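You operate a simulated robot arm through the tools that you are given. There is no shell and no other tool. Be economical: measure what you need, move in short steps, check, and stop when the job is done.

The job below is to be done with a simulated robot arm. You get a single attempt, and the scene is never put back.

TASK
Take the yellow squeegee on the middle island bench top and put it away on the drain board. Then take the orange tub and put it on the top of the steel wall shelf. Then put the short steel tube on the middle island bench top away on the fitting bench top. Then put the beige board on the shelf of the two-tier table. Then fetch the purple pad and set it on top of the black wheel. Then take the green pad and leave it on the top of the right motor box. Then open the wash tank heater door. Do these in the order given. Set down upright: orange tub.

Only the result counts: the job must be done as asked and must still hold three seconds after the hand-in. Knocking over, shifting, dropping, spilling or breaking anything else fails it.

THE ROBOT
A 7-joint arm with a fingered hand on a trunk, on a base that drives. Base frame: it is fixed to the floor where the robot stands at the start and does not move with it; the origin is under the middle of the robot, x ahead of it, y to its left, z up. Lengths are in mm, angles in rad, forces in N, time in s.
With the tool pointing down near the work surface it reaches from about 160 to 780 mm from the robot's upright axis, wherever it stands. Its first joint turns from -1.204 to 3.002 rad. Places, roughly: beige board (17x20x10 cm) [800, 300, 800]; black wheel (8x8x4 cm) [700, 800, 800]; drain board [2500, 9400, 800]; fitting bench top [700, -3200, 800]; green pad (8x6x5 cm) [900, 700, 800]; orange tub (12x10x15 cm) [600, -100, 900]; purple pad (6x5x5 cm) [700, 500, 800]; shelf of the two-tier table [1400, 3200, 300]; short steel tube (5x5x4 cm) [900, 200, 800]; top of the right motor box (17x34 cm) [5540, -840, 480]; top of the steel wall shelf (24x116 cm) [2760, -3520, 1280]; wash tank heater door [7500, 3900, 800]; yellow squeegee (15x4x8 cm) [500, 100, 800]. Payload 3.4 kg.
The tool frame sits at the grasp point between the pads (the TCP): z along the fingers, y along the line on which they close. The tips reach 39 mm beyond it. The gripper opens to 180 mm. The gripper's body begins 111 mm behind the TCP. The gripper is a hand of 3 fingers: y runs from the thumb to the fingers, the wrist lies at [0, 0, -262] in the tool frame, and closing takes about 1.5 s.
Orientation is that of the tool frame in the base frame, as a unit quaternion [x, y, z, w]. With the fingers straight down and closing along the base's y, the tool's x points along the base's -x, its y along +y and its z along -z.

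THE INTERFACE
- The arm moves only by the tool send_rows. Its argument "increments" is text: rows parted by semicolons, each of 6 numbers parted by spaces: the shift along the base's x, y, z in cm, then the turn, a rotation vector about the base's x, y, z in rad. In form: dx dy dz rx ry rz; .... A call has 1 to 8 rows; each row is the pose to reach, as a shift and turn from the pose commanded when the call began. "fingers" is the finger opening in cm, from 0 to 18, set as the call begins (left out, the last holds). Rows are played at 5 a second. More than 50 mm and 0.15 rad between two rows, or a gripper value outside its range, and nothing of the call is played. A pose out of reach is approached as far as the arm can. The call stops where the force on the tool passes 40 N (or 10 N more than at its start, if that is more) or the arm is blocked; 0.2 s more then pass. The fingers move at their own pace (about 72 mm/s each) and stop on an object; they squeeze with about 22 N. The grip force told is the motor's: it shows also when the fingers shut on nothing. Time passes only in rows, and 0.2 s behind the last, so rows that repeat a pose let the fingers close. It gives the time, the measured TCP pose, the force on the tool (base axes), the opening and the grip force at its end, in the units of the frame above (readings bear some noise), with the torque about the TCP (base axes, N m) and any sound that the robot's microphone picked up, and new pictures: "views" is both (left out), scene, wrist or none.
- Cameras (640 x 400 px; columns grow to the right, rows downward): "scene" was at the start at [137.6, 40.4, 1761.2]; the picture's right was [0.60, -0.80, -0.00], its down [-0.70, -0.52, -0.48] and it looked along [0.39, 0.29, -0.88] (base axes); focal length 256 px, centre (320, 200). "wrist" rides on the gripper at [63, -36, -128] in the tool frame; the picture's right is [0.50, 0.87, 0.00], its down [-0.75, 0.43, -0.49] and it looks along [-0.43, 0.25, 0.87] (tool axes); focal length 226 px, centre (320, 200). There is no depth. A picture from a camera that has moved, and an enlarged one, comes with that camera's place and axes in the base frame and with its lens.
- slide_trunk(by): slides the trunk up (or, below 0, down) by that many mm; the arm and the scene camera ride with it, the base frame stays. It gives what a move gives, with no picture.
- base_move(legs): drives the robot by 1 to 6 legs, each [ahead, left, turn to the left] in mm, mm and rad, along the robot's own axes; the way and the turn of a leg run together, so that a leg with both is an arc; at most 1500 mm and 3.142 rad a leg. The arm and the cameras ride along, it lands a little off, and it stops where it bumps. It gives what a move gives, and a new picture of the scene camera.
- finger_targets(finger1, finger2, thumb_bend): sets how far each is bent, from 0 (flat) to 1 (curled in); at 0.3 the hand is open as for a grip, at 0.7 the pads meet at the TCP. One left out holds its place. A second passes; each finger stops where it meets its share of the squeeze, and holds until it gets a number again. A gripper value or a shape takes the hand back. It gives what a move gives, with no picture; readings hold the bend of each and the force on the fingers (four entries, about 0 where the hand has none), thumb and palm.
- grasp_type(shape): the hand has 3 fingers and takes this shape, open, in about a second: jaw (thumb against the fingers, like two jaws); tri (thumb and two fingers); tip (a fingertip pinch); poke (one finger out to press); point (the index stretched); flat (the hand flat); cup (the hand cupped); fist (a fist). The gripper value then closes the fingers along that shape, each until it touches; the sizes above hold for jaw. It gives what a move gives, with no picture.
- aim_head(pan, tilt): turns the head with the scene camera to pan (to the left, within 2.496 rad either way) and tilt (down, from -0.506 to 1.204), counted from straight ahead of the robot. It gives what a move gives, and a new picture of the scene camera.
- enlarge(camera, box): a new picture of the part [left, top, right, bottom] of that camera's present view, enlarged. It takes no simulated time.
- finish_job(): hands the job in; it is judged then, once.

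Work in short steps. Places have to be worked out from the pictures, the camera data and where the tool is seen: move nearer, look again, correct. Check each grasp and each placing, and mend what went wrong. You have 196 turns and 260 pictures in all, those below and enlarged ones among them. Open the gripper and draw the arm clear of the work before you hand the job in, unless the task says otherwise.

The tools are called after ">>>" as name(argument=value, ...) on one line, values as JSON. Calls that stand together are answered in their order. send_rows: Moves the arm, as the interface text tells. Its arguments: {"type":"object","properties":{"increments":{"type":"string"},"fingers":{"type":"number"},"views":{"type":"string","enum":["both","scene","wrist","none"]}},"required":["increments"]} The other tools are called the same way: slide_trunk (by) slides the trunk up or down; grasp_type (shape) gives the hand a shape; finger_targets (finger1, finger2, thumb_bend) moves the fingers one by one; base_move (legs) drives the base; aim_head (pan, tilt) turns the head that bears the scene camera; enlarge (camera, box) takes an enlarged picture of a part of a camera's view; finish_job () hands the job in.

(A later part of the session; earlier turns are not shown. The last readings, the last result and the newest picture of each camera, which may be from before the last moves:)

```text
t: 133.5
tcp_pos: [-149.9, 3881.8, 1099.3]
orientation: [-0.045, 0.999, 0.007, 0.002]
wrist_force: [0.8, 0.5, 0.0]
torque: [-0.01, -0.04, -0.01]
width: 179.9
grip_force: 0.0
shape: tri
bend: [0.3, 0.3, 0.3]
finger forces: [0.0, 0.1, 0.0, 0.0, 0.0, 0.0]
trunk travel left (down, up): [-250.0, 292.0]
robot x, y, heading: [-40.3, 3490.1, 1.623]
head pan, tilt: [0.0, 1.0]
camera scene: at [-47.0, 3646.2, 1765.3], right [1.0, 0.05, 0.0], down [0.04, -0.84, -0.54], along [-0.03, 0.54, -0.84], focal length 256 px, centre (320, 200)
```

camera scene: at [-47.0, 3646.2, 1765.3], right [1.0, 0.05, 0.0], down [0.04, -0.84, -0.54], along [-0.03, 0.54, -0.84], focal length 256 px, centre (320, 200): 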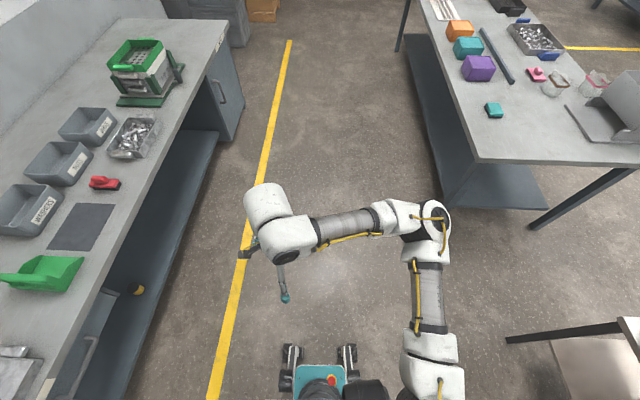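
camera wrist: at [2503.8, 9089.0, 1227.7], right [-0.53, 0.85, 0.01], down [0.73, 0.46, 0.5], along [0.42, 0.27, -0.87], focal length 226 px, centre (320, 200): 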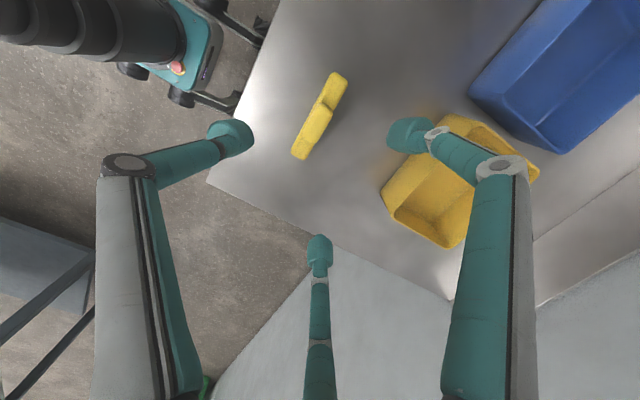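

Correct the heading and continue back beside the island, then turn to face it.

>>> base_move(legs=[[0, 110, -0.052], [-1500, 0, 0], [-1500, 0, 0], [-590, 0, 0]])

```text
t: 151.8
tcp_pos: [-299.0, 287.4, 1100.9]
orientation: [-0.004, 1.0, 0.008, 0.005]
wrist_force: [-1.1, 0.7, 0.6]
torque: [0.03, -0.01, 0.01]
width: 179.7
grip_force: 0.1
shape: tri
bend: [0.3, 0.3, 0.3]
finger forces: [0.1, 0.0, 0.1, 0.0, 0.0, 0.0]
trunk travel left (down, up): [-250.0, 292.0]
robot x, y, heading: [-220.2, -109.4, 1.543]
head pan, tilt: [0.0, 1.0]
camera scene: at [-203.4, 48.8, 1765.3], right [1.0, -0.03, -0.01], down [-0.03, -0.84, -0.54], along [0.01, 0.54, -0.84], focal length 256 px, centre (320, 200)
```

scene: 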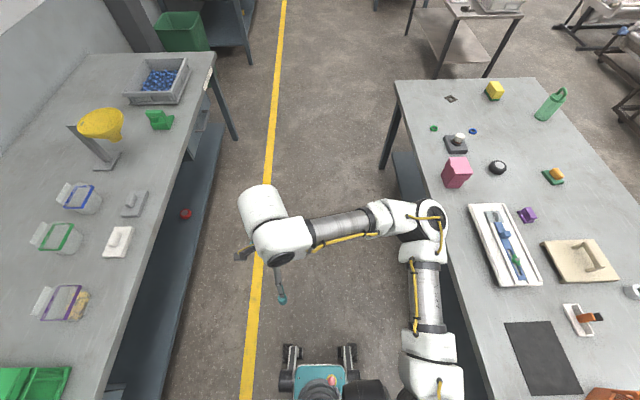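

Turn right to face the island and move up to it.

>>> base_move(legs=[[0, 0, -1.543], [200, 0, 0]])

```text
t: 157.1
tcp_pos: [368.6, -2.4, 1100.8]
orientation: [0.687, 0.726, 0.002, 0.01]
wrist_force: [-0.4, 0.3, 0.4]
torque: [0.02, 0.02, -0.03]
width: 180.0
grip_force: 0.1
shape: tri
bend: [0.3, 0.3, 0.3]
finger forces: [0.0, 0.1, 0.1, 0.0, 0.0, 0.1]
trunk travel left (down, up): [-250.0, 292.0]
robot x, y, heading: [-19.5, -105.4, 0.016]
head pan, tilt: [0.0, 1.0]
camera scene: at [135.6, -105.3, 1765.2], right [0.02, -1.0, 0.0], down [-0.84, -0.01, -0.54], along [0.54, 0.01, -0.84], focal length 256 px, centre (320, 200)
```

scene: 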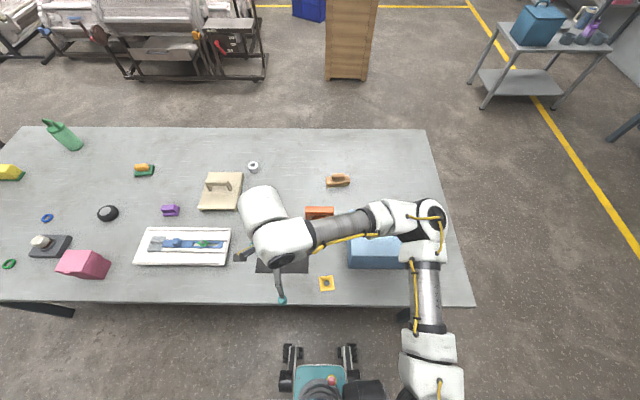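

I move the hand over the tub region for a close wrist view.

>>> send_rows(increments="4 -1 1 0 0 0; 8 -2 2 0 0 0; 12 -3.5 3 0 0 0; 16 -5 3 0 0 0; 19 -6 3 0 0 0", views="both")

```text
t: 158.3
tcp_pos: [555.7, -62.1, 1131.2]
orientation: [0.688, 0.726, 0.002, 0.011]
wrist_force: [-0.1, 0.4, 0.2]
torque: [0.0, -0.02, -0.01]
width: 179.8
grip_force: 0.1
shape: tri
bend: [0.3, 0.3, 0.3]
finger forces: [0.0, 0.0, 0.0, 0.1, 0.1, 0.1]
trunk travel left (down, up): [-250.0, 292.0]
robot x, y, heading: [-20.7, -106.2, 0.011]
head pan, tilt: [0.0, 1.0]
camera scene: at [136.2, -106.6, 1765.1], right [0.02, -1.0, 0.0], down [-0.84, -0.01, -0.54], along [0.54, 0.01, -0.84], focal length 256 px, centre (320, 200)
camera wrist: at [513.2, 0.1, 1257.7], right [0.84, 0.55, 0.01], down [0.47, -0.72, 0.51], along [0.29, -0.42, -0.86], focal length 226 px, centre (320, 200)
```

scene: 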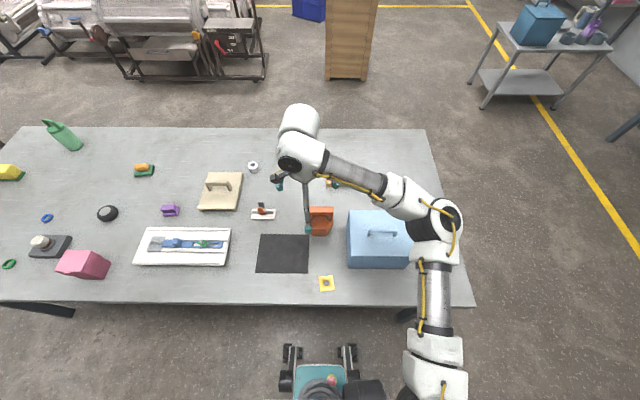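
wrist: 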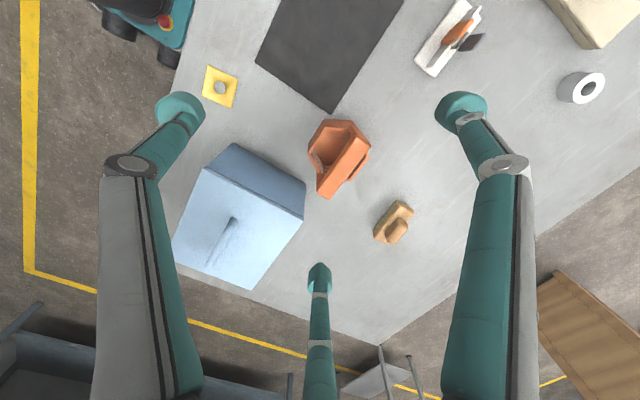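

>>> enlarge(camera="wrist", box=[270, 100, 410, 220])

>>> enlarge(camera="scene", box=[260, 170, 360, 250])

```text
3.33 times, centred on (340, 160) of wrist
camera zoom: at [513.2, 0.1, 1257.7], right [0.84, 0.55, 0.01], down [0.47, -0.72, 0.51], along [0.29, -0.42, -0.86], focal length 754 px, centre (253, 333)
```

zoom: 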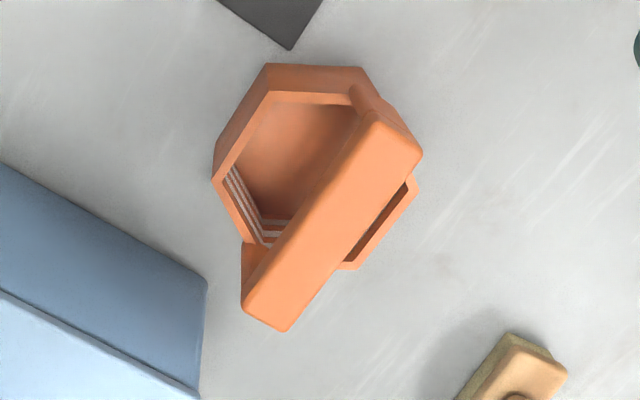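

```text
5.00 times, centred on (310, 210) of scene
camera zoom: at [136.2, -106.6, 1765.1], right [0.02, -1.0, 0.0], down [-0.84, -0.01, -0.54], along [0.54, 0.01, -0.84], focal length 1283 px, centre (370, 150)
```

zoom: 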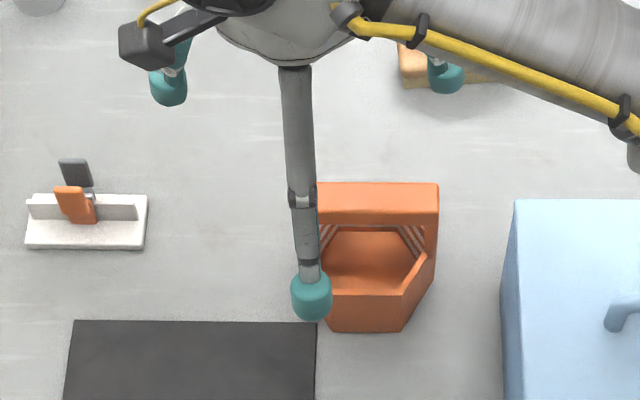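

The tub's handle bar runs along y, centred near (617,-90) with its top ~z 950; blue box face is at y≈-204, leaving room. I align and lower to z≈1000 first.

>>> send_rows(increments="2 -1 -3 0 0 -0.02; 4 -2 -7 0 0 -0.04; 6.1 -2.8 -11 0 0 -0.054; 6.1 -2.8 -13 0 0 -0.054", fingers=11, views="wrist")

```text
t: 159.3
tcp_pos: [614.9, -90.2, 1002.9]
orientation: [0.707, 0.707, 0.002, 0.012]
wrist_force: [0.6, -0.5, -1.0]
torque: [-0.04, 0.01, 0.0]
width: 110.5
grip_force: 0.1
shape: tri
bend: [0.68, 0.68, 0.68]
finger forces: [0.0, 0.1, 0.0, 0.0, 0.0, 0.1]
trunk travel left (down, up): [-250.0, 292.0]
robot x, y, heading: [-19.1, -107.6, 0.019]
head pan, tilt: [0.0, 1.0]
camera wrist: at [575.7, -25.8, 1129.6], right [0.86, 0.5, 0.01], down [0.43, -0.75, 0.51], along [0.26, -0.44, -0.86], focal length 226 px, centre (320, 200)
```

wrist: 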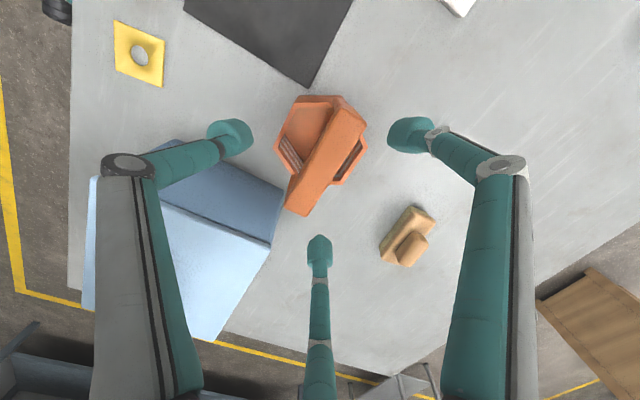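

Handle centre confirmed at (617,-84). Lower to TCP z≈945 straddling the bar.

>>> send_rows(increments="0.2 0.5 -2 0 0 0; 0.2 0.5 -4 0 0 0; 0.2 0.5 -5.8 0 0 0", views="both")

```text
t: 160.1
tcp_pos: [618.3, -84.4, 943.8]
orientation: [0.706, 0.708, 0.002, 0.011]
wrist_force: [-0.1, 0.3, -0.2]
torque: [0.02, 0.01, -0.02]
width: 110.4
grip_force: 0.0
shape: tri
bend: [0.68, 0.68, 0.68]
finger forces: [0.0, 0.0, 0.0, 0.0, 0.0, 0.0]
trunk travel left (down, up): [-250.0, 292.0]
robot x, y, heading: [-24.0, -104.5, 0.014]
head pan, tilt: [0.0, 1.0]
camera scene: at [136.4, -105.3, 1765.1], right [0.02, -1.0, 0.0], down [-0.84, -0.01, -0.54], along [0.54, 0.01, -0.84], focal length 256 px, centre (320, 200)
camera wrist: at [579.0, -20.1, 1070.4], right [0.86, 0.5, 0.01], down [0.43, -0.75, 0.51], along [0.26, -0.44, -0.86], focal length 226 px, centre (320, 200)
```

scene: 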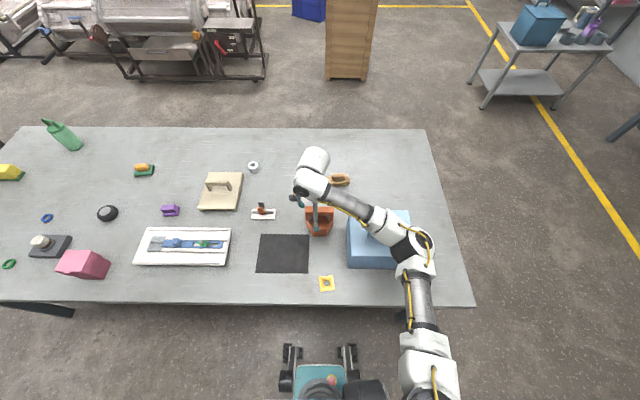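
wrist: 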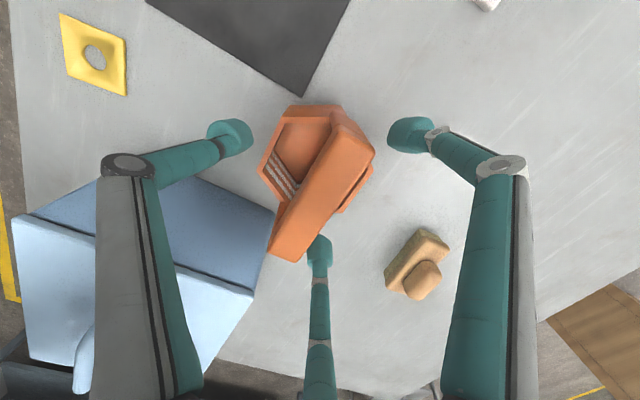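

Close on the handle bar.

>>> send_rows(increments="0 0.3 0 0 0 0; 0 0.3 0 0 0 0; 0 0.3 0 0 0 0; 0 0.3 0 0 0 0; 0 0.3 0 0 0 0; 0 0.3 0 0 0 0; 0 0.3 0 0 0 0", fingers=0, views="wrist")

```text
t: 161.7
tcp_pos: [617.2, -82.2, 944.6]
orientation: [0.706, 0.708, 0.002, 0.012]
wrist_force: [-0.5, -0.1, -1.3]
torque: [0.01, 0.01, 0.01]
width: 17.2
grip_force: 22.0
shape: tri
bend: [0.72, 0.73, 0.73]
finger forces: [19.8, 19.8, 0.0, 0.0, 21.1, 0.0]
trunk travel left (down, up): [-250.0, 292.0]
robot x, y, heading: [-20.2, -100.0, 0.014]
head pan, tilt: [0.0, 1.0]
camera wrist: at [578.6, -17.3, 1070.8], right [0.86, 0.5, 0.01], down [0.43, -0.75, 0.51], along [0.26, -0.44, -0.86], focal length 226 px, centre (320, 200)
```

wrist: 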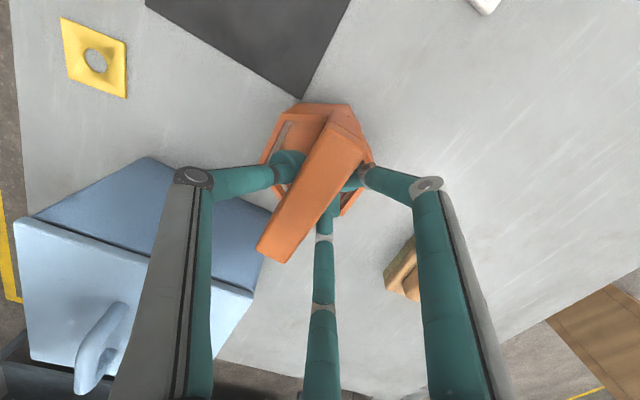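

Gripped on the bar. Lift and check it hangs upright.

>>> send_rows(increments="0 0 2 0 0 0; 0 0 6 0 0 0; 0 0 10 0 0 0; 0 0 14 0 0 0; 0 0 18 0 0 0; 0 0 21 0 0 0", views="both")

```text
t: 163.1
tcp_pos: [616.9, -80.3, 1156.0]
orientation: [0.706, 0.708, 0.002, 0.012]
wrist_force: [-0.3, -0.4, 0.5]
torque: [0.02, -0.03, -0.04]
width: 2.6
grip_force: 21.9
shape: tri
bend: [0.76, 0.75, 0.77]
finger forces: [0.1, 0.1, 0.0, 0.1, 0.1, 0.1]
trunk travel left (down, up): [-250.0, 292.0]
robot x, y, heading: [-21.2, -103.4, 0.02]
head pan, tilt: [0.0, 1.0]
camera scene: at [134.2, -104.6, 1765.4], right [0.02, -1.0, 0.0], down [-0.84, -0.01, -0.54], along [0.54, 0.01, -0.84], focal length 256 px, centre (320, 200)
camera wrist: at [577.9, -15.8, 1282.7], right [0.87, 0.5, 0.01], down [0.43, -0.75, 0.51], along [0.26, -0.44, -0.86], focal length 226 px, centre (320, 200)
```

scene: 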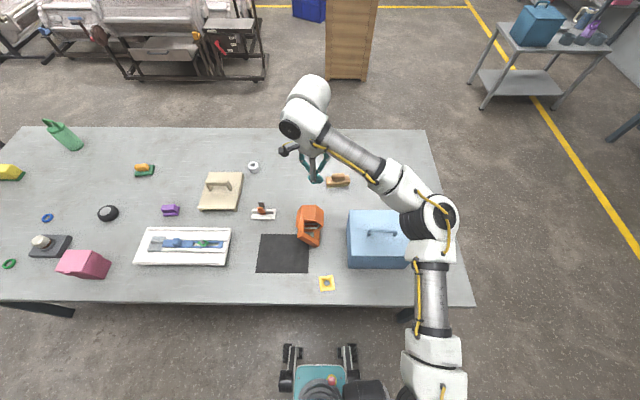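
wrist: 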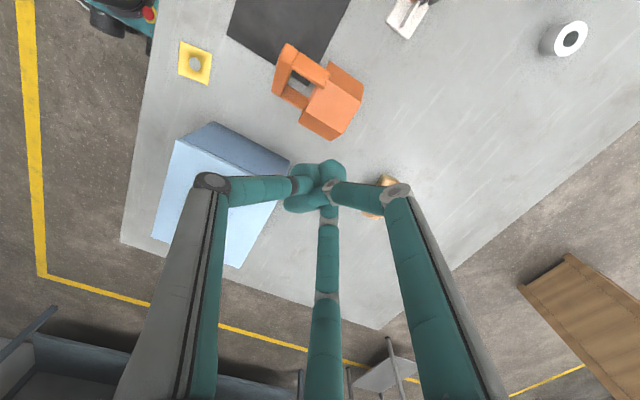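

The tub slipped off and tipped on its side on the bench. I look closer at how it lies.

>>> enlarge(camera="wrist", box=[220, 10, 420, 160])

>>> enlarge(camera="scene", box=[260, 180, 370, 270])

```text
2.67 times, centred on (320, 85) of wrist
camera zoom: at [577.9, -15.8, 1282.7], right [0.87, 0.5, 0.01], down [0.43, -0.75, 0.51], along [0.26, -0.44, -0.86], focal length 603 px, centre (320, 507)
```

zoom: 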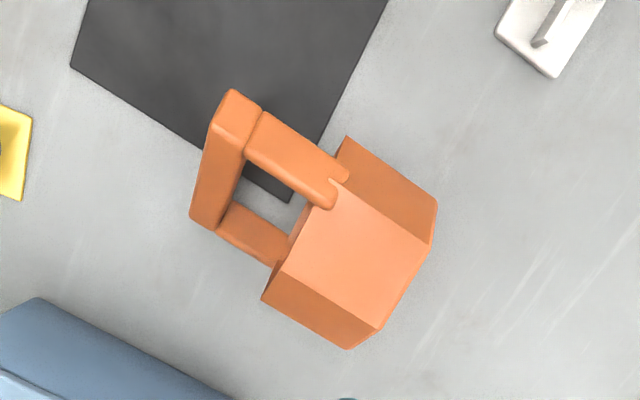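

```text
4.44 times, centred on (315, 225) of scene
camera zoom: at [134.2, -104.6, 1765.4], right [0.02, -1.0, 0.0], down [-0.84, -0.01, -0.54], along [0.54, 0.01, -0.84], focal length 1140 px, centre (342, 89)
```

zoom: 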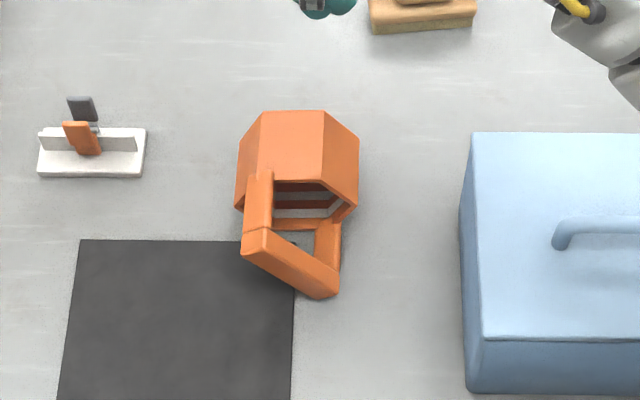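

The tub lies with its bottom toward +x and its handle toward me, one post on top at about (537…598, -28, ~895). I'll grip that upper post from above (closing along y), so it swings bottom-down when lifted. First I turn the hand a quarter back.

>>> send_rows(increments="0 0 0 0 0 0.14; -1 1 0 0 0 0.28; -2 2 0 0 0 0.42; -3 3 0 0 0 0.56; -4 4 0 0 0 0.7; -5 5 0 0 0 0.84; -6 6 0 0 0 0.98; -6 6 0 0 0 1.12", fingers=11, views="none")

>>> send_rows(increments="0 0 -4 0 0 0.14; 0 0 -8 0 0 0.28; 0 0 -12 0 0 0.42; 0 0 -14 0 0 0.45; 0 0 -15 0 0 0.45", views="both")

```text
t: 164.9
tcp_pos: [557.5, -21.8, 1154.2]
orientation: [0.221, 0.975, 0.008, 0.009]
wrist_force: [0.3, 0.3, 0.7]
torque: [0.01, -0.02, 0.0]
width: 109.2
grip_force: 0.1
shape: tri
bend: [0.68, 0.68, 0.68]
finger forces: [0.0, 0.0, 0.0, 0.0, 0.1, 0.0]
trunk travel left (down, up): [-250.0, 292.0]
robot x, y, heading: [-20.6, -106.9, 0.015]
head pan, tilt: [0.0, 1.0]
```

```text
t: 166.1
tcp_pos: [558.0, -20.6, 1001.2]
orientation: [0.0, 1.0, 0.011, 0.007]
wrist_force: [-0.5, 0.3, 0.5]
torque: [0.04, 0.04, 0.0]
width: 109.5
grip_force: 0.1
shape: tri
bend: [0.68, 0.68, 0.68]
finger forces: [0.0, 0.0, 0.0, 0.1, 0.0, 0.1]
trunk travel left (down, up): [-250.0, 292.0]
robot x, y, heading: [-21.4, -108.5, 0.017]
head pan, tilt: [0.0, 1.0]
camera scene: at [136.0, -105.1, 1765.2], right [0.02, -1.0, 0.0], down [-0.84, -0.01, -0.54], along [0.54, 0.01, -0.84], focal length 256 px, centre (320, 200)
camera wrist: at [494.2, -59.2, 1129.0], right [-0.5, 0.86, 0.01], down [0.75, 0.43, 0.51], along [0.44, 0.27, -0.86], focal length 226 px, centre (320, 200)
```

scene: 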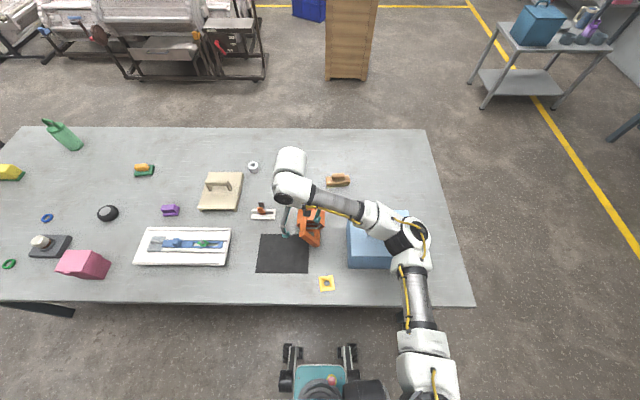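
wrist: 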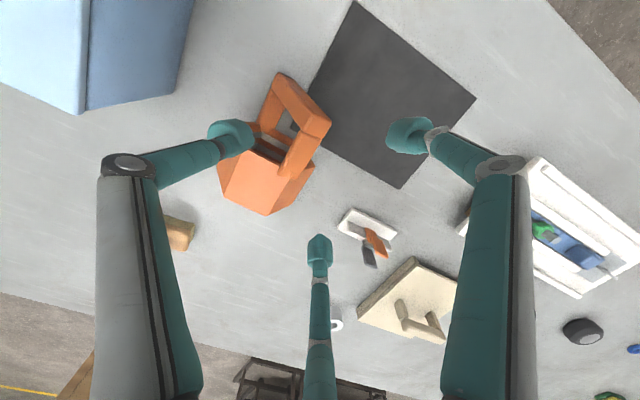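

>>> enlarge(camera="wrist", box=[200, 60, 360, 220])

```text
2.50 times, centred on (280, 140) of wrist
camera zoom: at [494.2, -59.2, 1129.0], right [-0.5, 0.86, 0.01], down [0.75, 0.43, 0.51], along [0.44, 0.27, -0.86], focal length 565 px, centre (420, 350)
```

zoom: 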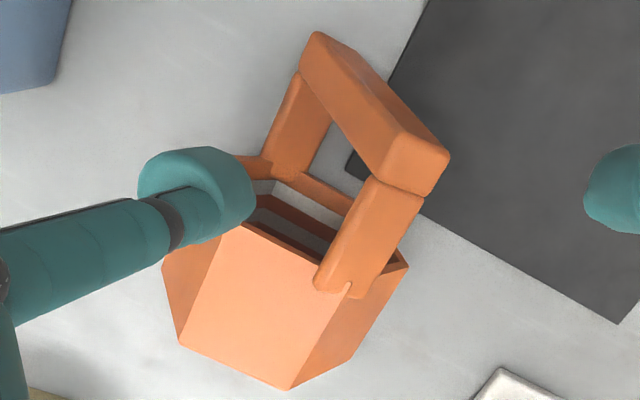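

Upper post centre is around (570,-34, ~895). I lower so the fingers straddle it.

>>> send_rows(increments="0.2 -0.7 -4 0 0 0; 0.2 -0.7 -7 0 0 0; 0.2 -0.7 -9 0 0 0; 0.2 -0.7 -11 0 0 0", views="both")

```text
t: 167.1
tcp_pos: [561.0, -27.5, 891.9]
orientation: [0.0, 1.0, 0.01, 0.007]
wrist_force: [0.7, -0.5, -0.1]
torque: [0.03, 0.01, 0.02]
width: 109.6
grip_force: 0.1
shape: tri
bend: [0.68, 0.68, 0.68]
finger forces: [0.0, 0.0, 0.2, 0.0, 0.0, 0.0]
trunk travel left (down, up): [-250.0, 292.0]
robot x, y, heading: [-20.4, -101.6, 0.014]
head pan, tilt: [0.0, 1.0]
camera scene: at [135.7, -105.3, 1765.2], right [0.02, -1.0, 0.0], down [-0.84, -0.01, -0.54], along [0.54, 0.01, -0.84], focal length 256 px, centre (320, 200)
camera wrist: at [495.7, -65.9, 1019.1], right [-0.5, 0.87, 0.01], down [0.75, 0.42, 0.51], along [0.44, 0.26, -0.86], focal length 226 px, centre (320, 200)
```

scene: 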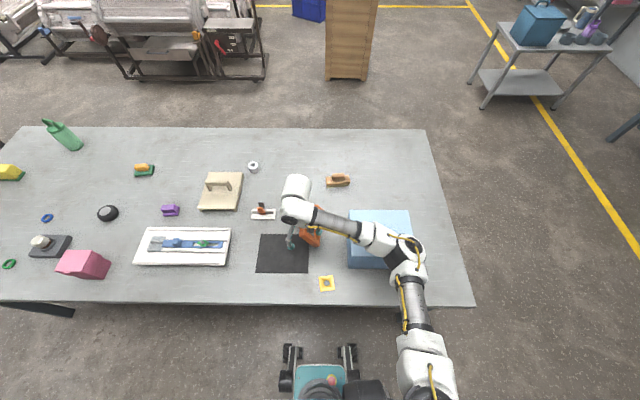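
wrist: 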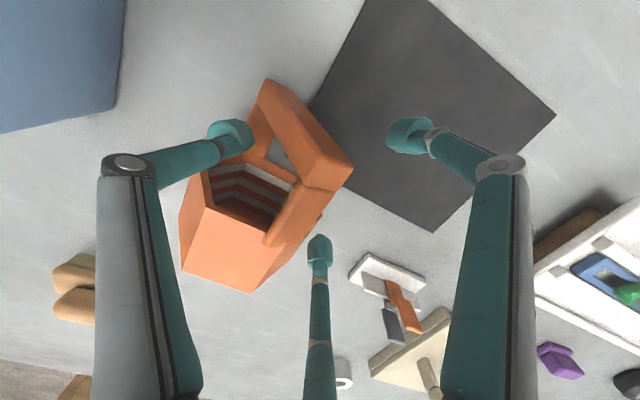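

Post lies between thumb and fingers. Close gently.

>>> send_rows(increments="0.2 -0.5 -0.5 0 0 0; 0.2 -0.5 -0.5 0 0 0; 0.2 -0.5 -0.5 0 0 0; 0.2 -0.5 -0.5 0 0 0; 0.2 -0.5 -0.5 0 0 0; 0.2 -0.5 -0.5 0 0 0; 0.2 -0.5 -0.5 0 0 0", fingers=0, views="wrist")

```text
t: 168.7
tcp_pos: [560.1, -32.7, 888.2]
orientation: [0.0, 1.0, 0.01, 0.007]
wrist_force: [1.1, -0.4, -0.4]
torque: [0.02, 0.03, 0.01]
width: 0.2
grip_force: 22.1
shape: tri
bend: [0.73, 0.76, 0.71]
finger forces: [0.1, 0.0, 0.1, 0.1, 1.0, 0.0]
trunk travel left (down, up): [-250.0, 292.0]
robot x, y, heading: [-18.7, -104.3, 0.016]
head pan, tilt: [0.0, 1.0]
camera wrist: at [497.3, -71.2, 1014.8], right [-0.5, 0.87, 0.01], down [0.75, 0.43, 0.51], along [0.44, 0.26, -0.86], focal length 226 px, centre (320, 200)
```

wrist: 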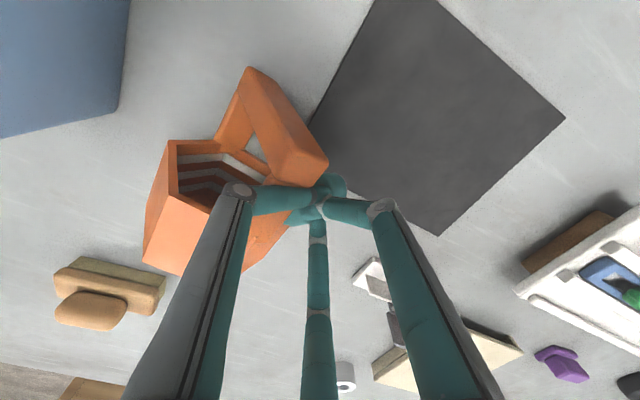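

The thumb passed above the post: evidently the closed fingertips end up near or above the TCP height. I raise the hand clear to inspect both tub and closed-finger geometry.

>>> send_rows(increments="0 0 3 0 0 0; 0 1 7 0 0 0; 0 2 11 0 0 0; 0 4 15 0 0 0; 0 6 15 0 0 0; 0 8 15 0 0 0", views="both")

>>> enlarge(camera="scene", box=[240, 140, 360, 260])

>>> enlarge(camera="wrist", box=[100, 20, 340, 220])

```text
t: 170.1
tcp_pos: [560.8, 48.6, 1039.3]
orientation: [-0.001, 1.0, 0.011, 0.006]
wrist_force: [-0.3, 0.6, 0.2]
torque: [-0.03, -0.02, -0.02]
width: 0.0
grip_force: 22.0
shape: tri
bend: [0.73, 0.76, 0.71]
finger forces: [0.0, 0.1, 0.1, 0.1, 0.0, 0.0]
trunk travel left (down, up): [-250.0, 292.0]
robot x, y, heading: [-22.9, -104.4, 0.017]
head pan, tilt: [0.0, 1.0]
camera scene: at [135.0, -102.0, 1765.3], right [0.02, -1.0, 0.0], down [-0.84, -0.01, -0.54], along [0.54, 0.01, -0.84], focal length 256 px, centre (320, 200)
camera wrist: at [497.3, 9.8, 1165.9], right [-0.5, 0.87, 0.01], down [0.75, 0.43, 0.51], along [0.44, 0.26, -0.86], focal length 226 px, centre (320, 200)
```

scene: 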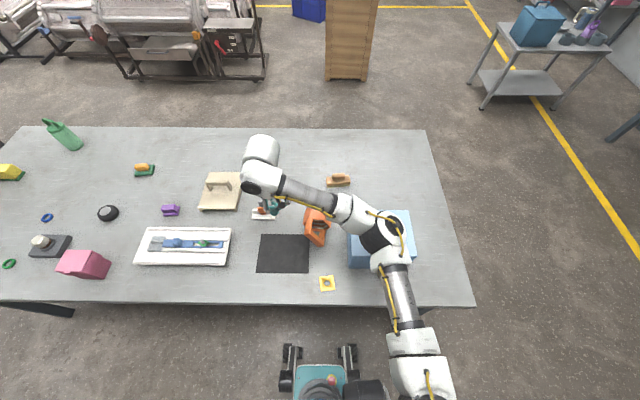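
wrist: 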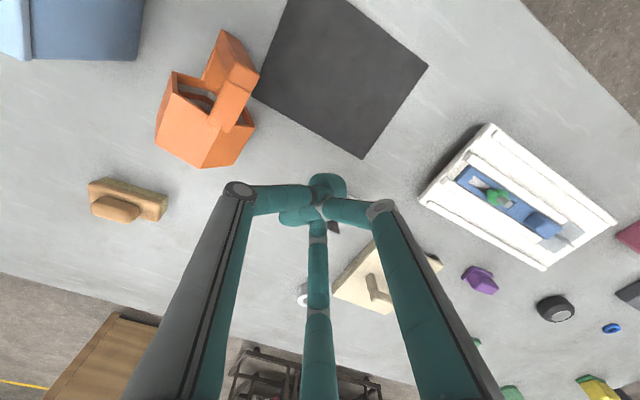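

```text
3.33 times, centred on (300, 200) of scene
camera zoom: at [135.0, -102.0, 1765.3], right [0.02, -1.0, 0.0], down [-0.84, -0.01, -0.54], along [0.54, 0.01, -0.84], focal length 855 px, centre (387, 200)
```

zoom: 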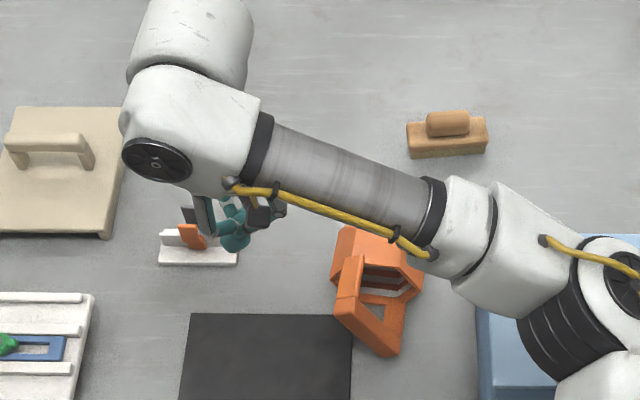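

```text
2.00 times, centred on (220, 120) of wrist
camera zoom: at [497.3, 9.8, 1165.9], right [-0.5, 0.87, 0.01], down [0.75, 0.43, 0.51], along [0.44, 0.26, -0.86], focal length 452 px, centre (520, 360)
```

zoom: 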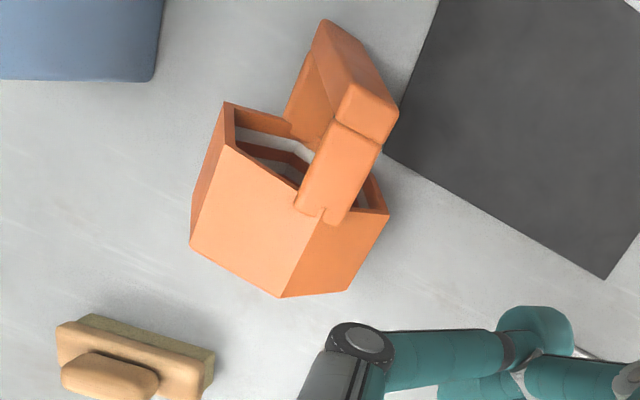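

Tub's top handle corner is at about (543,-56, z up to ~905). I'll grip that corner from above with thumb on the near side and the two fingers astride the post: turn the hand again.

>>> send_rows(increments="0 0 0 0 0 -0.14; 0 -1 0 0 0 -0.28; 0 -3 0 0 0 -0.42; 0 -5 0 0 0 -0.56; 0 -7 0 0 0 -0.7; 0 -8 0 0 0 -0.84; 0 -9 0 0 0 -0.98; -0.5 -10 0 0 0 -1.12", fingers=11, views="none")

>>> send_rows(increments="0 0 -1 0 0 -0.14; 0 0 -2 0 0 -0.28; 0 0 -3 0 0 -0.42; 0 0 -4 0 0 -0.45; 0 0 -5 0 0 -0.45", views="wrist")

>>> enlarge(camera="wrist", box=[220, 60, 420, 220])

```text
t: 171.9
tcp_pos: [557.4, -53.2, 1038.3]
orientation: [0.531, 0.847, 0.005, 0.011]
wrist_force: [-0.2, 0.5, 0.8]
torque: [0.02, 0.01, -0.02]
width: 109.6
grip_force: 0.0
shape: tri
bend: [0.68, 0.68, 0.68]
finger forces: [0.0, 0.0, 0.0, 0.0, 0.0, 0.1]
trunk travel left (down, up): [-250.0, 292.0]
robot x, y, heading: [-23.2, -104.4, 0.011]
head pan, tilt: [0.0, 1.0]
```

```text
t: 173.1
tcp_pos: [556.6, -52.6, 988.2]
orientation: [0.706, 0.708, 0.002, 0.012]
wrist_force: [0.0, -0.6, -0.6]
torque: [0.0, 0.0, 0.01]
width: 109.4
grip_force: 0.0
shape: tri
bend: [0.68, 0.68, 0.68]
finger forces: [0.1, 0.1, 0.0, 0.0, 0.0, 0.1]
trunk travel left (down, up): [-250.0, 292.0]
robot x, y, heading: [-20.4, -102.3, 0.013]
head pan, tilt: [0.0, 1.0]
camera wrist: at [518.7, 11.7, 1115.2], right [0.87, 0.5, 0.01], down [0.43, -0.75, 0.51], along [0.26, -0.44, -0.86], focal length 226 px, centre (320, 200)
```

wrist: 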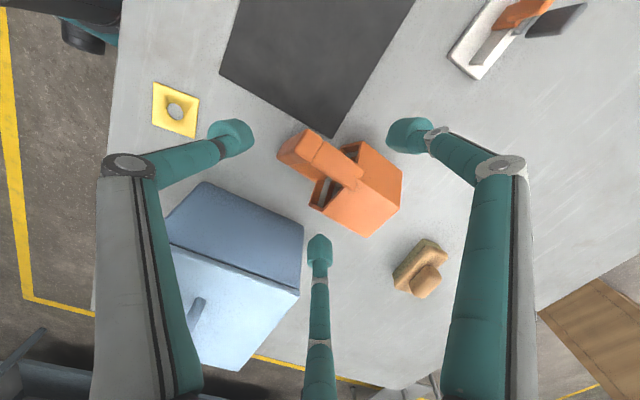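

```text
2.50 times, centred on (320, 140) of wrist
camera zoom: at [518.7, 11.7, 1115.2], right [0.87, 0.5, 0.01], down [0.43, -0.75, 0.51], along [0.26, -0.44, -0.86], focal length 565 px, centre (320, 350)
```

zoom: 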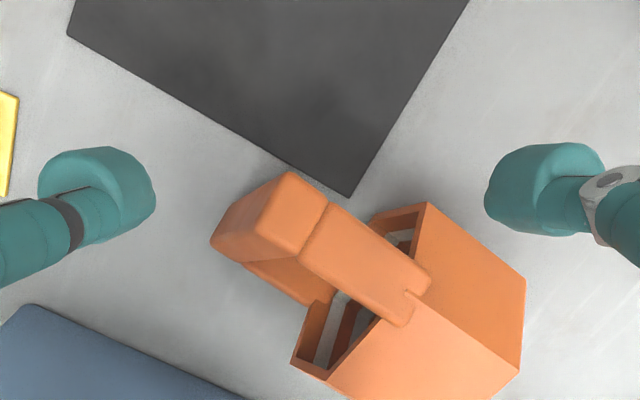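

Corner at (543,-51). I descend with TCP at (549,-53) to z≈890.

>>> send_rows(increments="-0.7 0 -4 0 0 0; -0.7 0 -7 0 0 0; -0.7 0 -9 0 0 0; -0.7 0 -10 0 0 0", views="both")

```text
t: 174.1
tcp_pos: [548.8, -52.6, 888.5]
orientation: [0.706, 0.708, 0.002, 0.012]
wrist_force: [-0.1, 0.4, 0.3]
torque: [-0.02, 0.0, -0.03]
width: 109.4
grip_force: 0.0
shape: tri
bend: [0.68, 0.68, 0.68]
finger forces: [0.1, 0.5, 0.0, 0.1, 0.0, 0.1]
trunk travel left (down, up): [-250.0, 292.0]
robot x, y, heading: [-22.3, -106.7, 0.015]
head pan, tilt: [0.0, 1.0]
camera scene: at [135.1, -105.4, 1765.3], right [0.02, -1.0, 0.0], down [-0.84, -0.01, -0.54], along [0.54, 0.01, -0.84], focal length 256 px, centre (320, 200)
camera wrist: at [511.0, 11.8, 1015.3], right [0.86, 0.5, 0.01], down [0.43, -0.75, 0.51], along [0.26, -0.44, -0.86], focal length 226 px, centre (320, 200)
```

scene: 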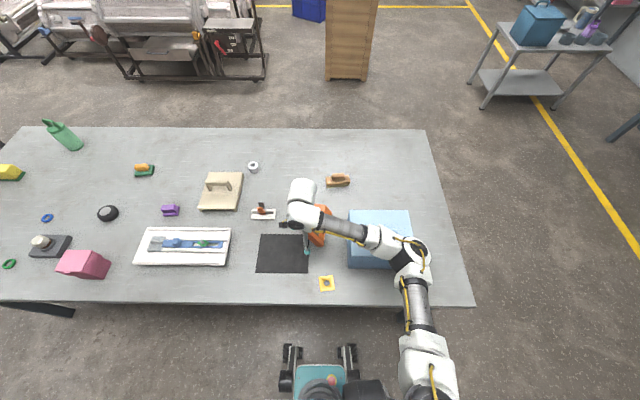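
wrist: 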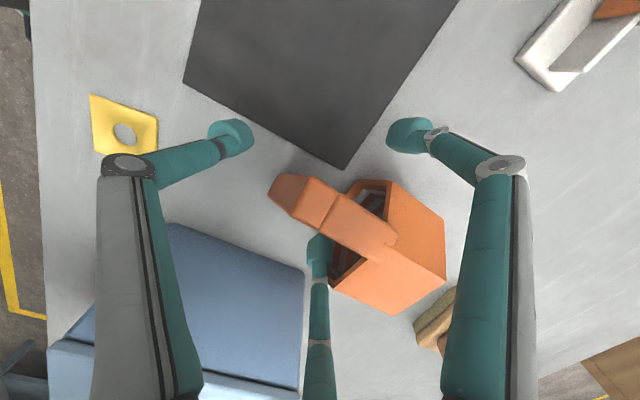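

Fingers surround the corner as planned. Lower 6 mm and close.

>>> send_rows(increments="0 0 -0.6 0 0 0; 0 0 -0.6 0 0 0; 0 0 -0.6 0 0 0; 0 0 -0.6 0 0 0; 0 0 -0.6 0 0 0; 0 0 -0.6 0 0 0; 0 0 -0.6 0 0 0", fingers=0, views="both")

```text
t: 175.7
tcp_pos: [549.9, -52.6, 883.6]
orientation: [0.706, 0.708, 0.001, 0.011]
wrist_force: [-0.5, 0.0, 0.6]
torque: [0.04, 0.01, 0.01]
width: 0.0
grip_force: 22.3
shape: tri
bend: [0.73, 0.74, 0.74]
finger forces: [0.0, 0.1, 0.0, 0.1, 0.0, 0.0]
trunk travel left (down, up): [-250.0, 292.0]
robot x, y, heading: [-22.5, -100.7, 0.01]
head pan, tilt: [0.0, 1.0]
camera scene: at [135.2, -105.3, 1765.2], right [0.02, -1.0, 0.0], down [-0.84, -0.01, -0.54], along [0.54, 0.01, -0.84], focal length 256 px, centre (320, 200)
camera wrist: at [511.2, 11.7, 1009.7], right [0.86, 0.5, 0.01], down [0.43, -0.75, 0.51], along [0.26, -0.44, -0.86], focal length 226 px, centre (320, 200)
```

scene: 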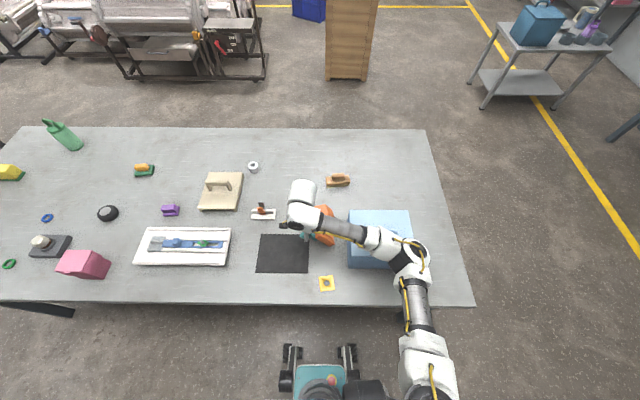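
wrist: 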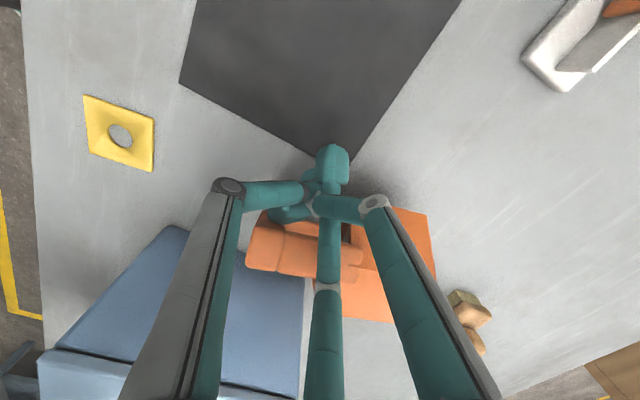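

The finger passed over the post again, so the tub is lower than I reckoned. I lift, back off toward me and take views to triangulate.

>>> send_rows(increments="0 0 4 0 0 0; 0 2 8 0 0 0; -3 4 10 0 0 0; -6 6 10 0 0 0; -9 9 10 0 0 0; -12 12 10 0 0 0", views="both")

>>> enlarge(camera="scene", box=[270, 180, 380, 270])

>>> enlarge(camera="wrist", box=[280, 120, 480, 270])

```text
t: 177.1
tcp_pos: [430.7, 70.6, 982.6]
orientation: [0.707, 0.707, 0.001, 0.013]
wrist_force: [-0.3, 0.3, 0.0]
torque: [-0.01, 0.0, 0.0]
width: 0.1
grip_force: 22.2
shape: tri
bend: [0.73, 0.74, 0.74]
finger forces: [0.1, 0.0, 0.0, 0.0, 0.0, 0.1]
trunk travel left (down, up): [-250.0, 292.0]
robot x, y, heading: [-23.1, -101.1, 0.012]
head pan, tilt: [0.0, 1.0]
camera scene: at [133.9, -100.4, 1765.4], right [0.01, -1.0, 0.0], down [-0.84, -0.01, -0.54], along [0.54, 0.01, -0.84], focal length 256 px, centre (320, 200)
camera wrist: at [392.1, 135.4, 1109.8], right [0.87, 0.5, 0.01], down [0.43, -0.75, 0.51], along [0.26, -0.44, -0.86], focal length 226 px, centre (320, 200)
```

scene: 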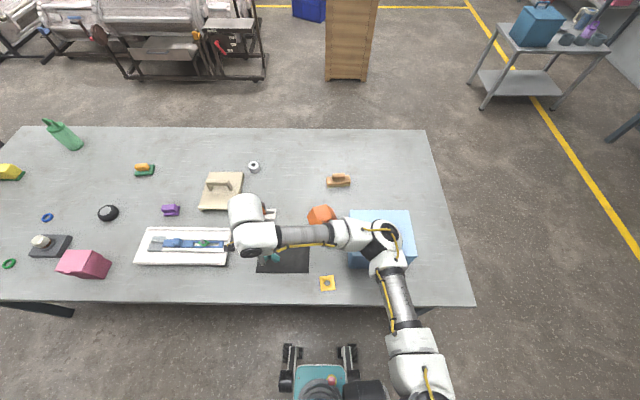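
wrist: 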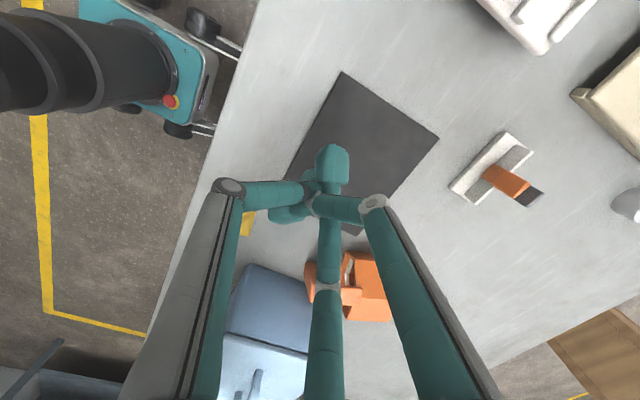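

```text
4.44 times, centred on (325, 225) of scene
camera zoom: at [133.9, -100.4, 1765.4], right [0.01, -1.0, 0.0], down [-0.84, -0.01, -0.54], along [0.54, 0.01, -0.84], focal length 1140 px, centre (298, 89)
```

zoom: 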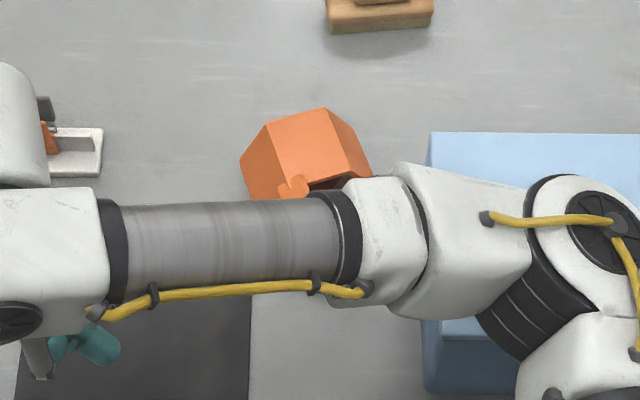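

```text
2.67 times, centred on (380, 195) of wrist
camera zoom: at [392.1, 135.4, 1109.8], right [0.87, 0.5, 0.01], down [0.43, -0.75, 0.51], along [0.26, -0.44, -0.86], focal length 603 px, centre (160, 213)
```

zoom: 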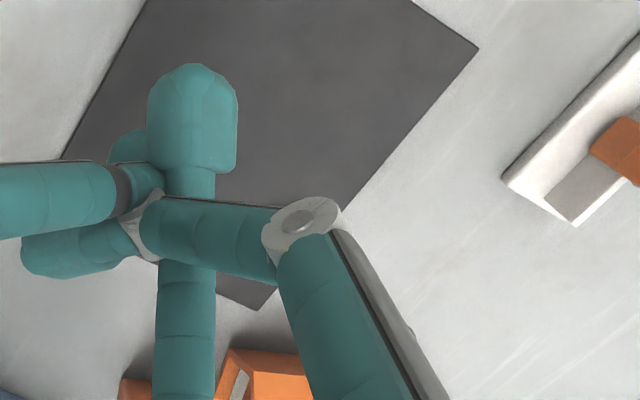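

I need an unobstructed view: swing the hand left and look from the head.

>>> send_rows(increments="0 4 2 0 0 0; 0 8 4 0 0 0; 0 12 6 0 0 0; 0 16 6 0 0 0; 0 20 6 0 0 0; 0 23 6 0 0 0", fingers=11, views="none")

>>> aim_head(pan=-0.1, tilt=1.05)

>>> enlarge(camera="scene", box=[230, 130, 350, 230])

```text
t: 178.5
tcp_pos: [431.5, 238.0, 1043.4]
orientation: [0.707, 0.707, 0.001, 0.011]
wrist_force: [0.7, 0.2, -0.2]
torque: [-0.01, 0.04, -0.01]
width: 109.7
grip_force: 0.1
shape: tri
bend: [0.68, 0.68, 0.68]
finger forces: [0.0, 0.0, 0.0, 0.1, 0.1, 0.1]
out of reach, approached as far as the arm can: row 5, 6
trunk travel left (down, up): [-250.0, 292.0]
robot x, y, heading: [-23.0, -103.7, 0.018]
head pan, tilt: [0.0, 1.0]
```

```text
t: 179.1
tcp_pos: [431.8, 238.9, 1042.5]
orientation: [0.707, 0.708, 0.002, 0.012]
wrist_force: [-0.3, -0.6, -0.5]
torque: [-0.02, 0.01, 0.04]
width: 109.7
grip_force: 0.1
shape: tri
bend: [0.68, 0.68, 0.68]
finger forces: [0.1, 0.0, 0.0, 0.1, 0.0, 0.0]
trunk travel left (down, up): [-250.0, 292.0]
robot x, y, heading: [-21.8, -102.4, 0.013]
head pan, tilt: [-0.099, 1.051]
camera scene: at [130.6, -107.0, 1761.9], right [-0.08, -1.0, 0.0], down [-0.87, 0.07, -0.49], along [0.49, -0.04, -0.87], focal length 256 px, centre (320, 200)
```

scene: 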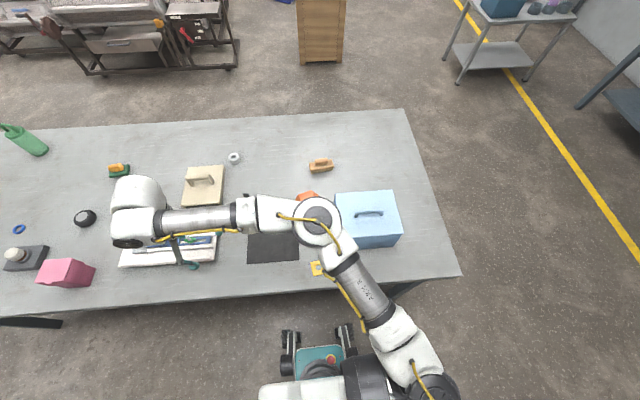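

```text
4.00 times, centred on (290, 180) of scene
camera zoom: at [130.6, -107.0, 1761.9], right [-0.08, -1.0, 0.0], down [-0.87, 0.07, -0.49], along [0.49, -0.04, -0.87], focal length 1026 px, centre (440, 280)
```

zoom: 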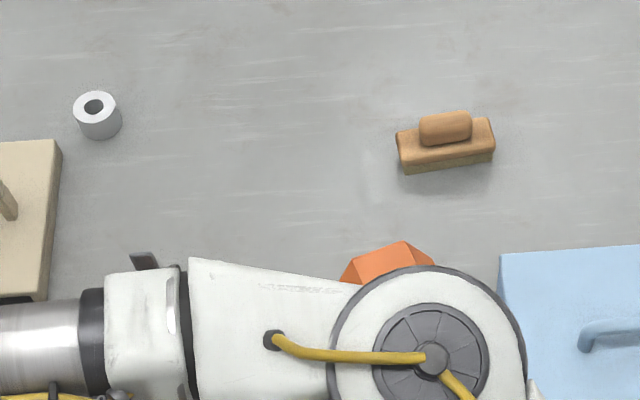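

The arm blocks the head view; I bring the hand back above the tub with fingers open and view with both cameras.

>>> send_rows(increments="1 -4 1 0 0 0; 3 -8 2 0 0 0; 5 -12 3 0 0 0; 7 -16 5 0 0 0; 9 -20 7 0 0 0; 11 -24 9 0 0 0; 13 -27 10 0 0 0; 14 -28 11 0 0 0", fingers=18, views="both")

>>> enlarge(camera="scene", box=[230, 160, 370, 260])

>>> enlarge(camera="wrist", box=[230, 90, 410, 230])

```text
t: 180.9
tcp_pos: [569.9, -43.6, 1150.9]
orientation: [0.705, 0.709, 0.001, 0.013]
wrist_force: [0.2, -0.5, -0.1]
torque: [0.0, 0.02, 0.0]
width: 180.1
grip_force: 0.0
shape: tri
bend: [0.3, 0.3, 0.3]
finger forces: [0.0, 0.0, 0.0, 0.0, 0.0, 0.1]
trunk travel left (down, up): [-250.0, 292.0]
robot x, y, heading: [-17.2, -109.0, 0.015]
head pan, tilt: [-0.099, 1.051]
camera scene: at [131.3, -111.9, 1761.9], right [-0.08, -1.0, 0.0], down [-0.87, 0.07, -0.49], along [0.49, -0.04, -0.87], focal length 256 px, centre (320, 200)
camera wrist: at [530.7, 20.6, 1278.6], right [0.86, 0.5, 0.01], down [0.43, -0.75, 0.51], along [0.26, -0.44, -0.86], focal length 226 px, centre (320, 200)
```

scene: 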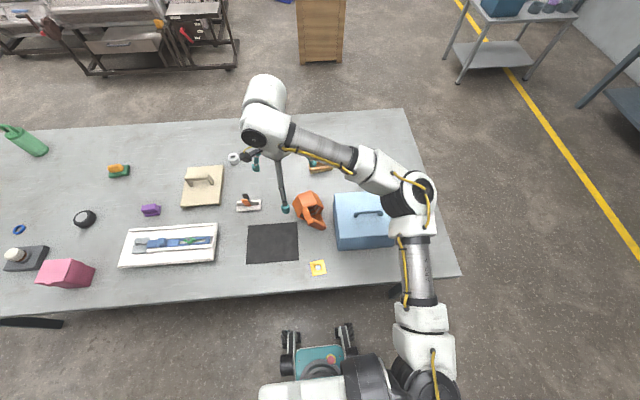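
wrist: 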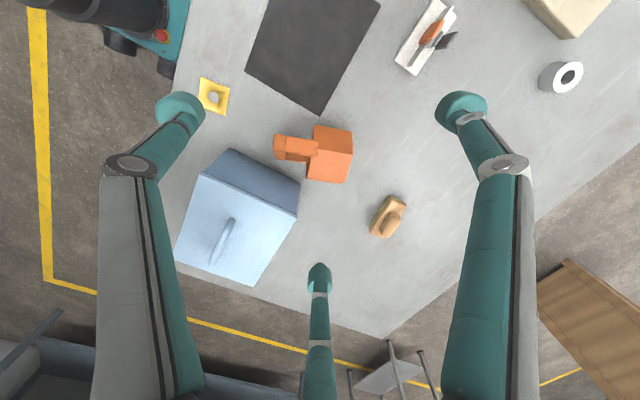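

```text
4.00 times, centred on (300, 210) of scene
camera zoom: at [131.3, -111.9, 1761.9], right [-0.08, -1.0, 0.0], down [-0.87, 0.07, -0.49], along [0.49, -0.04, -0.87], focal length 1026 px, centre (400, 160)
```

zoom: 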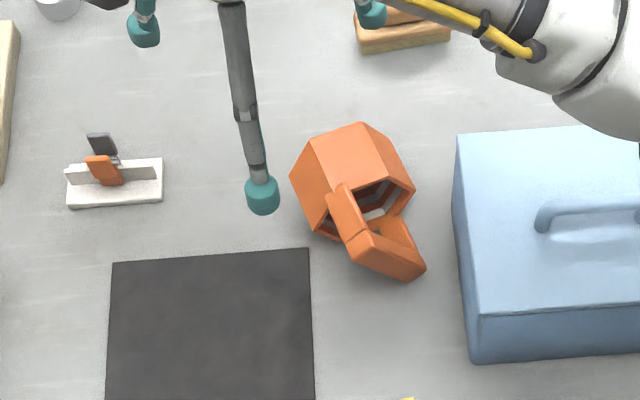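

```text
2.86 times, centred on (320, 160) of wrist
camera zoom: at [530.7, 20.6, 1278.6], right [0.86, 0.5, 0.01], down [0.43, -0.75, 0.51], along [0.26, -0.44, -0.86], focal length 646 px, centre (320, 314)
```

zoom: 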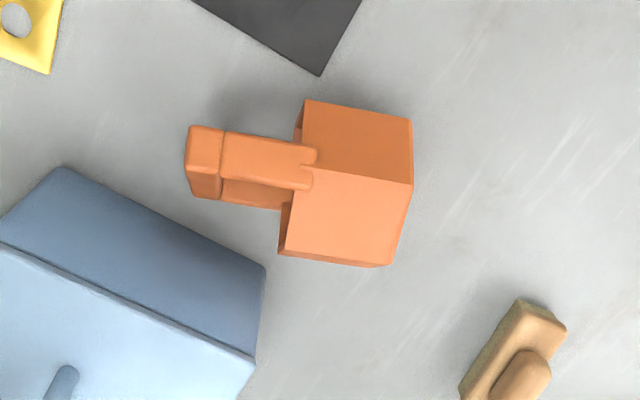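

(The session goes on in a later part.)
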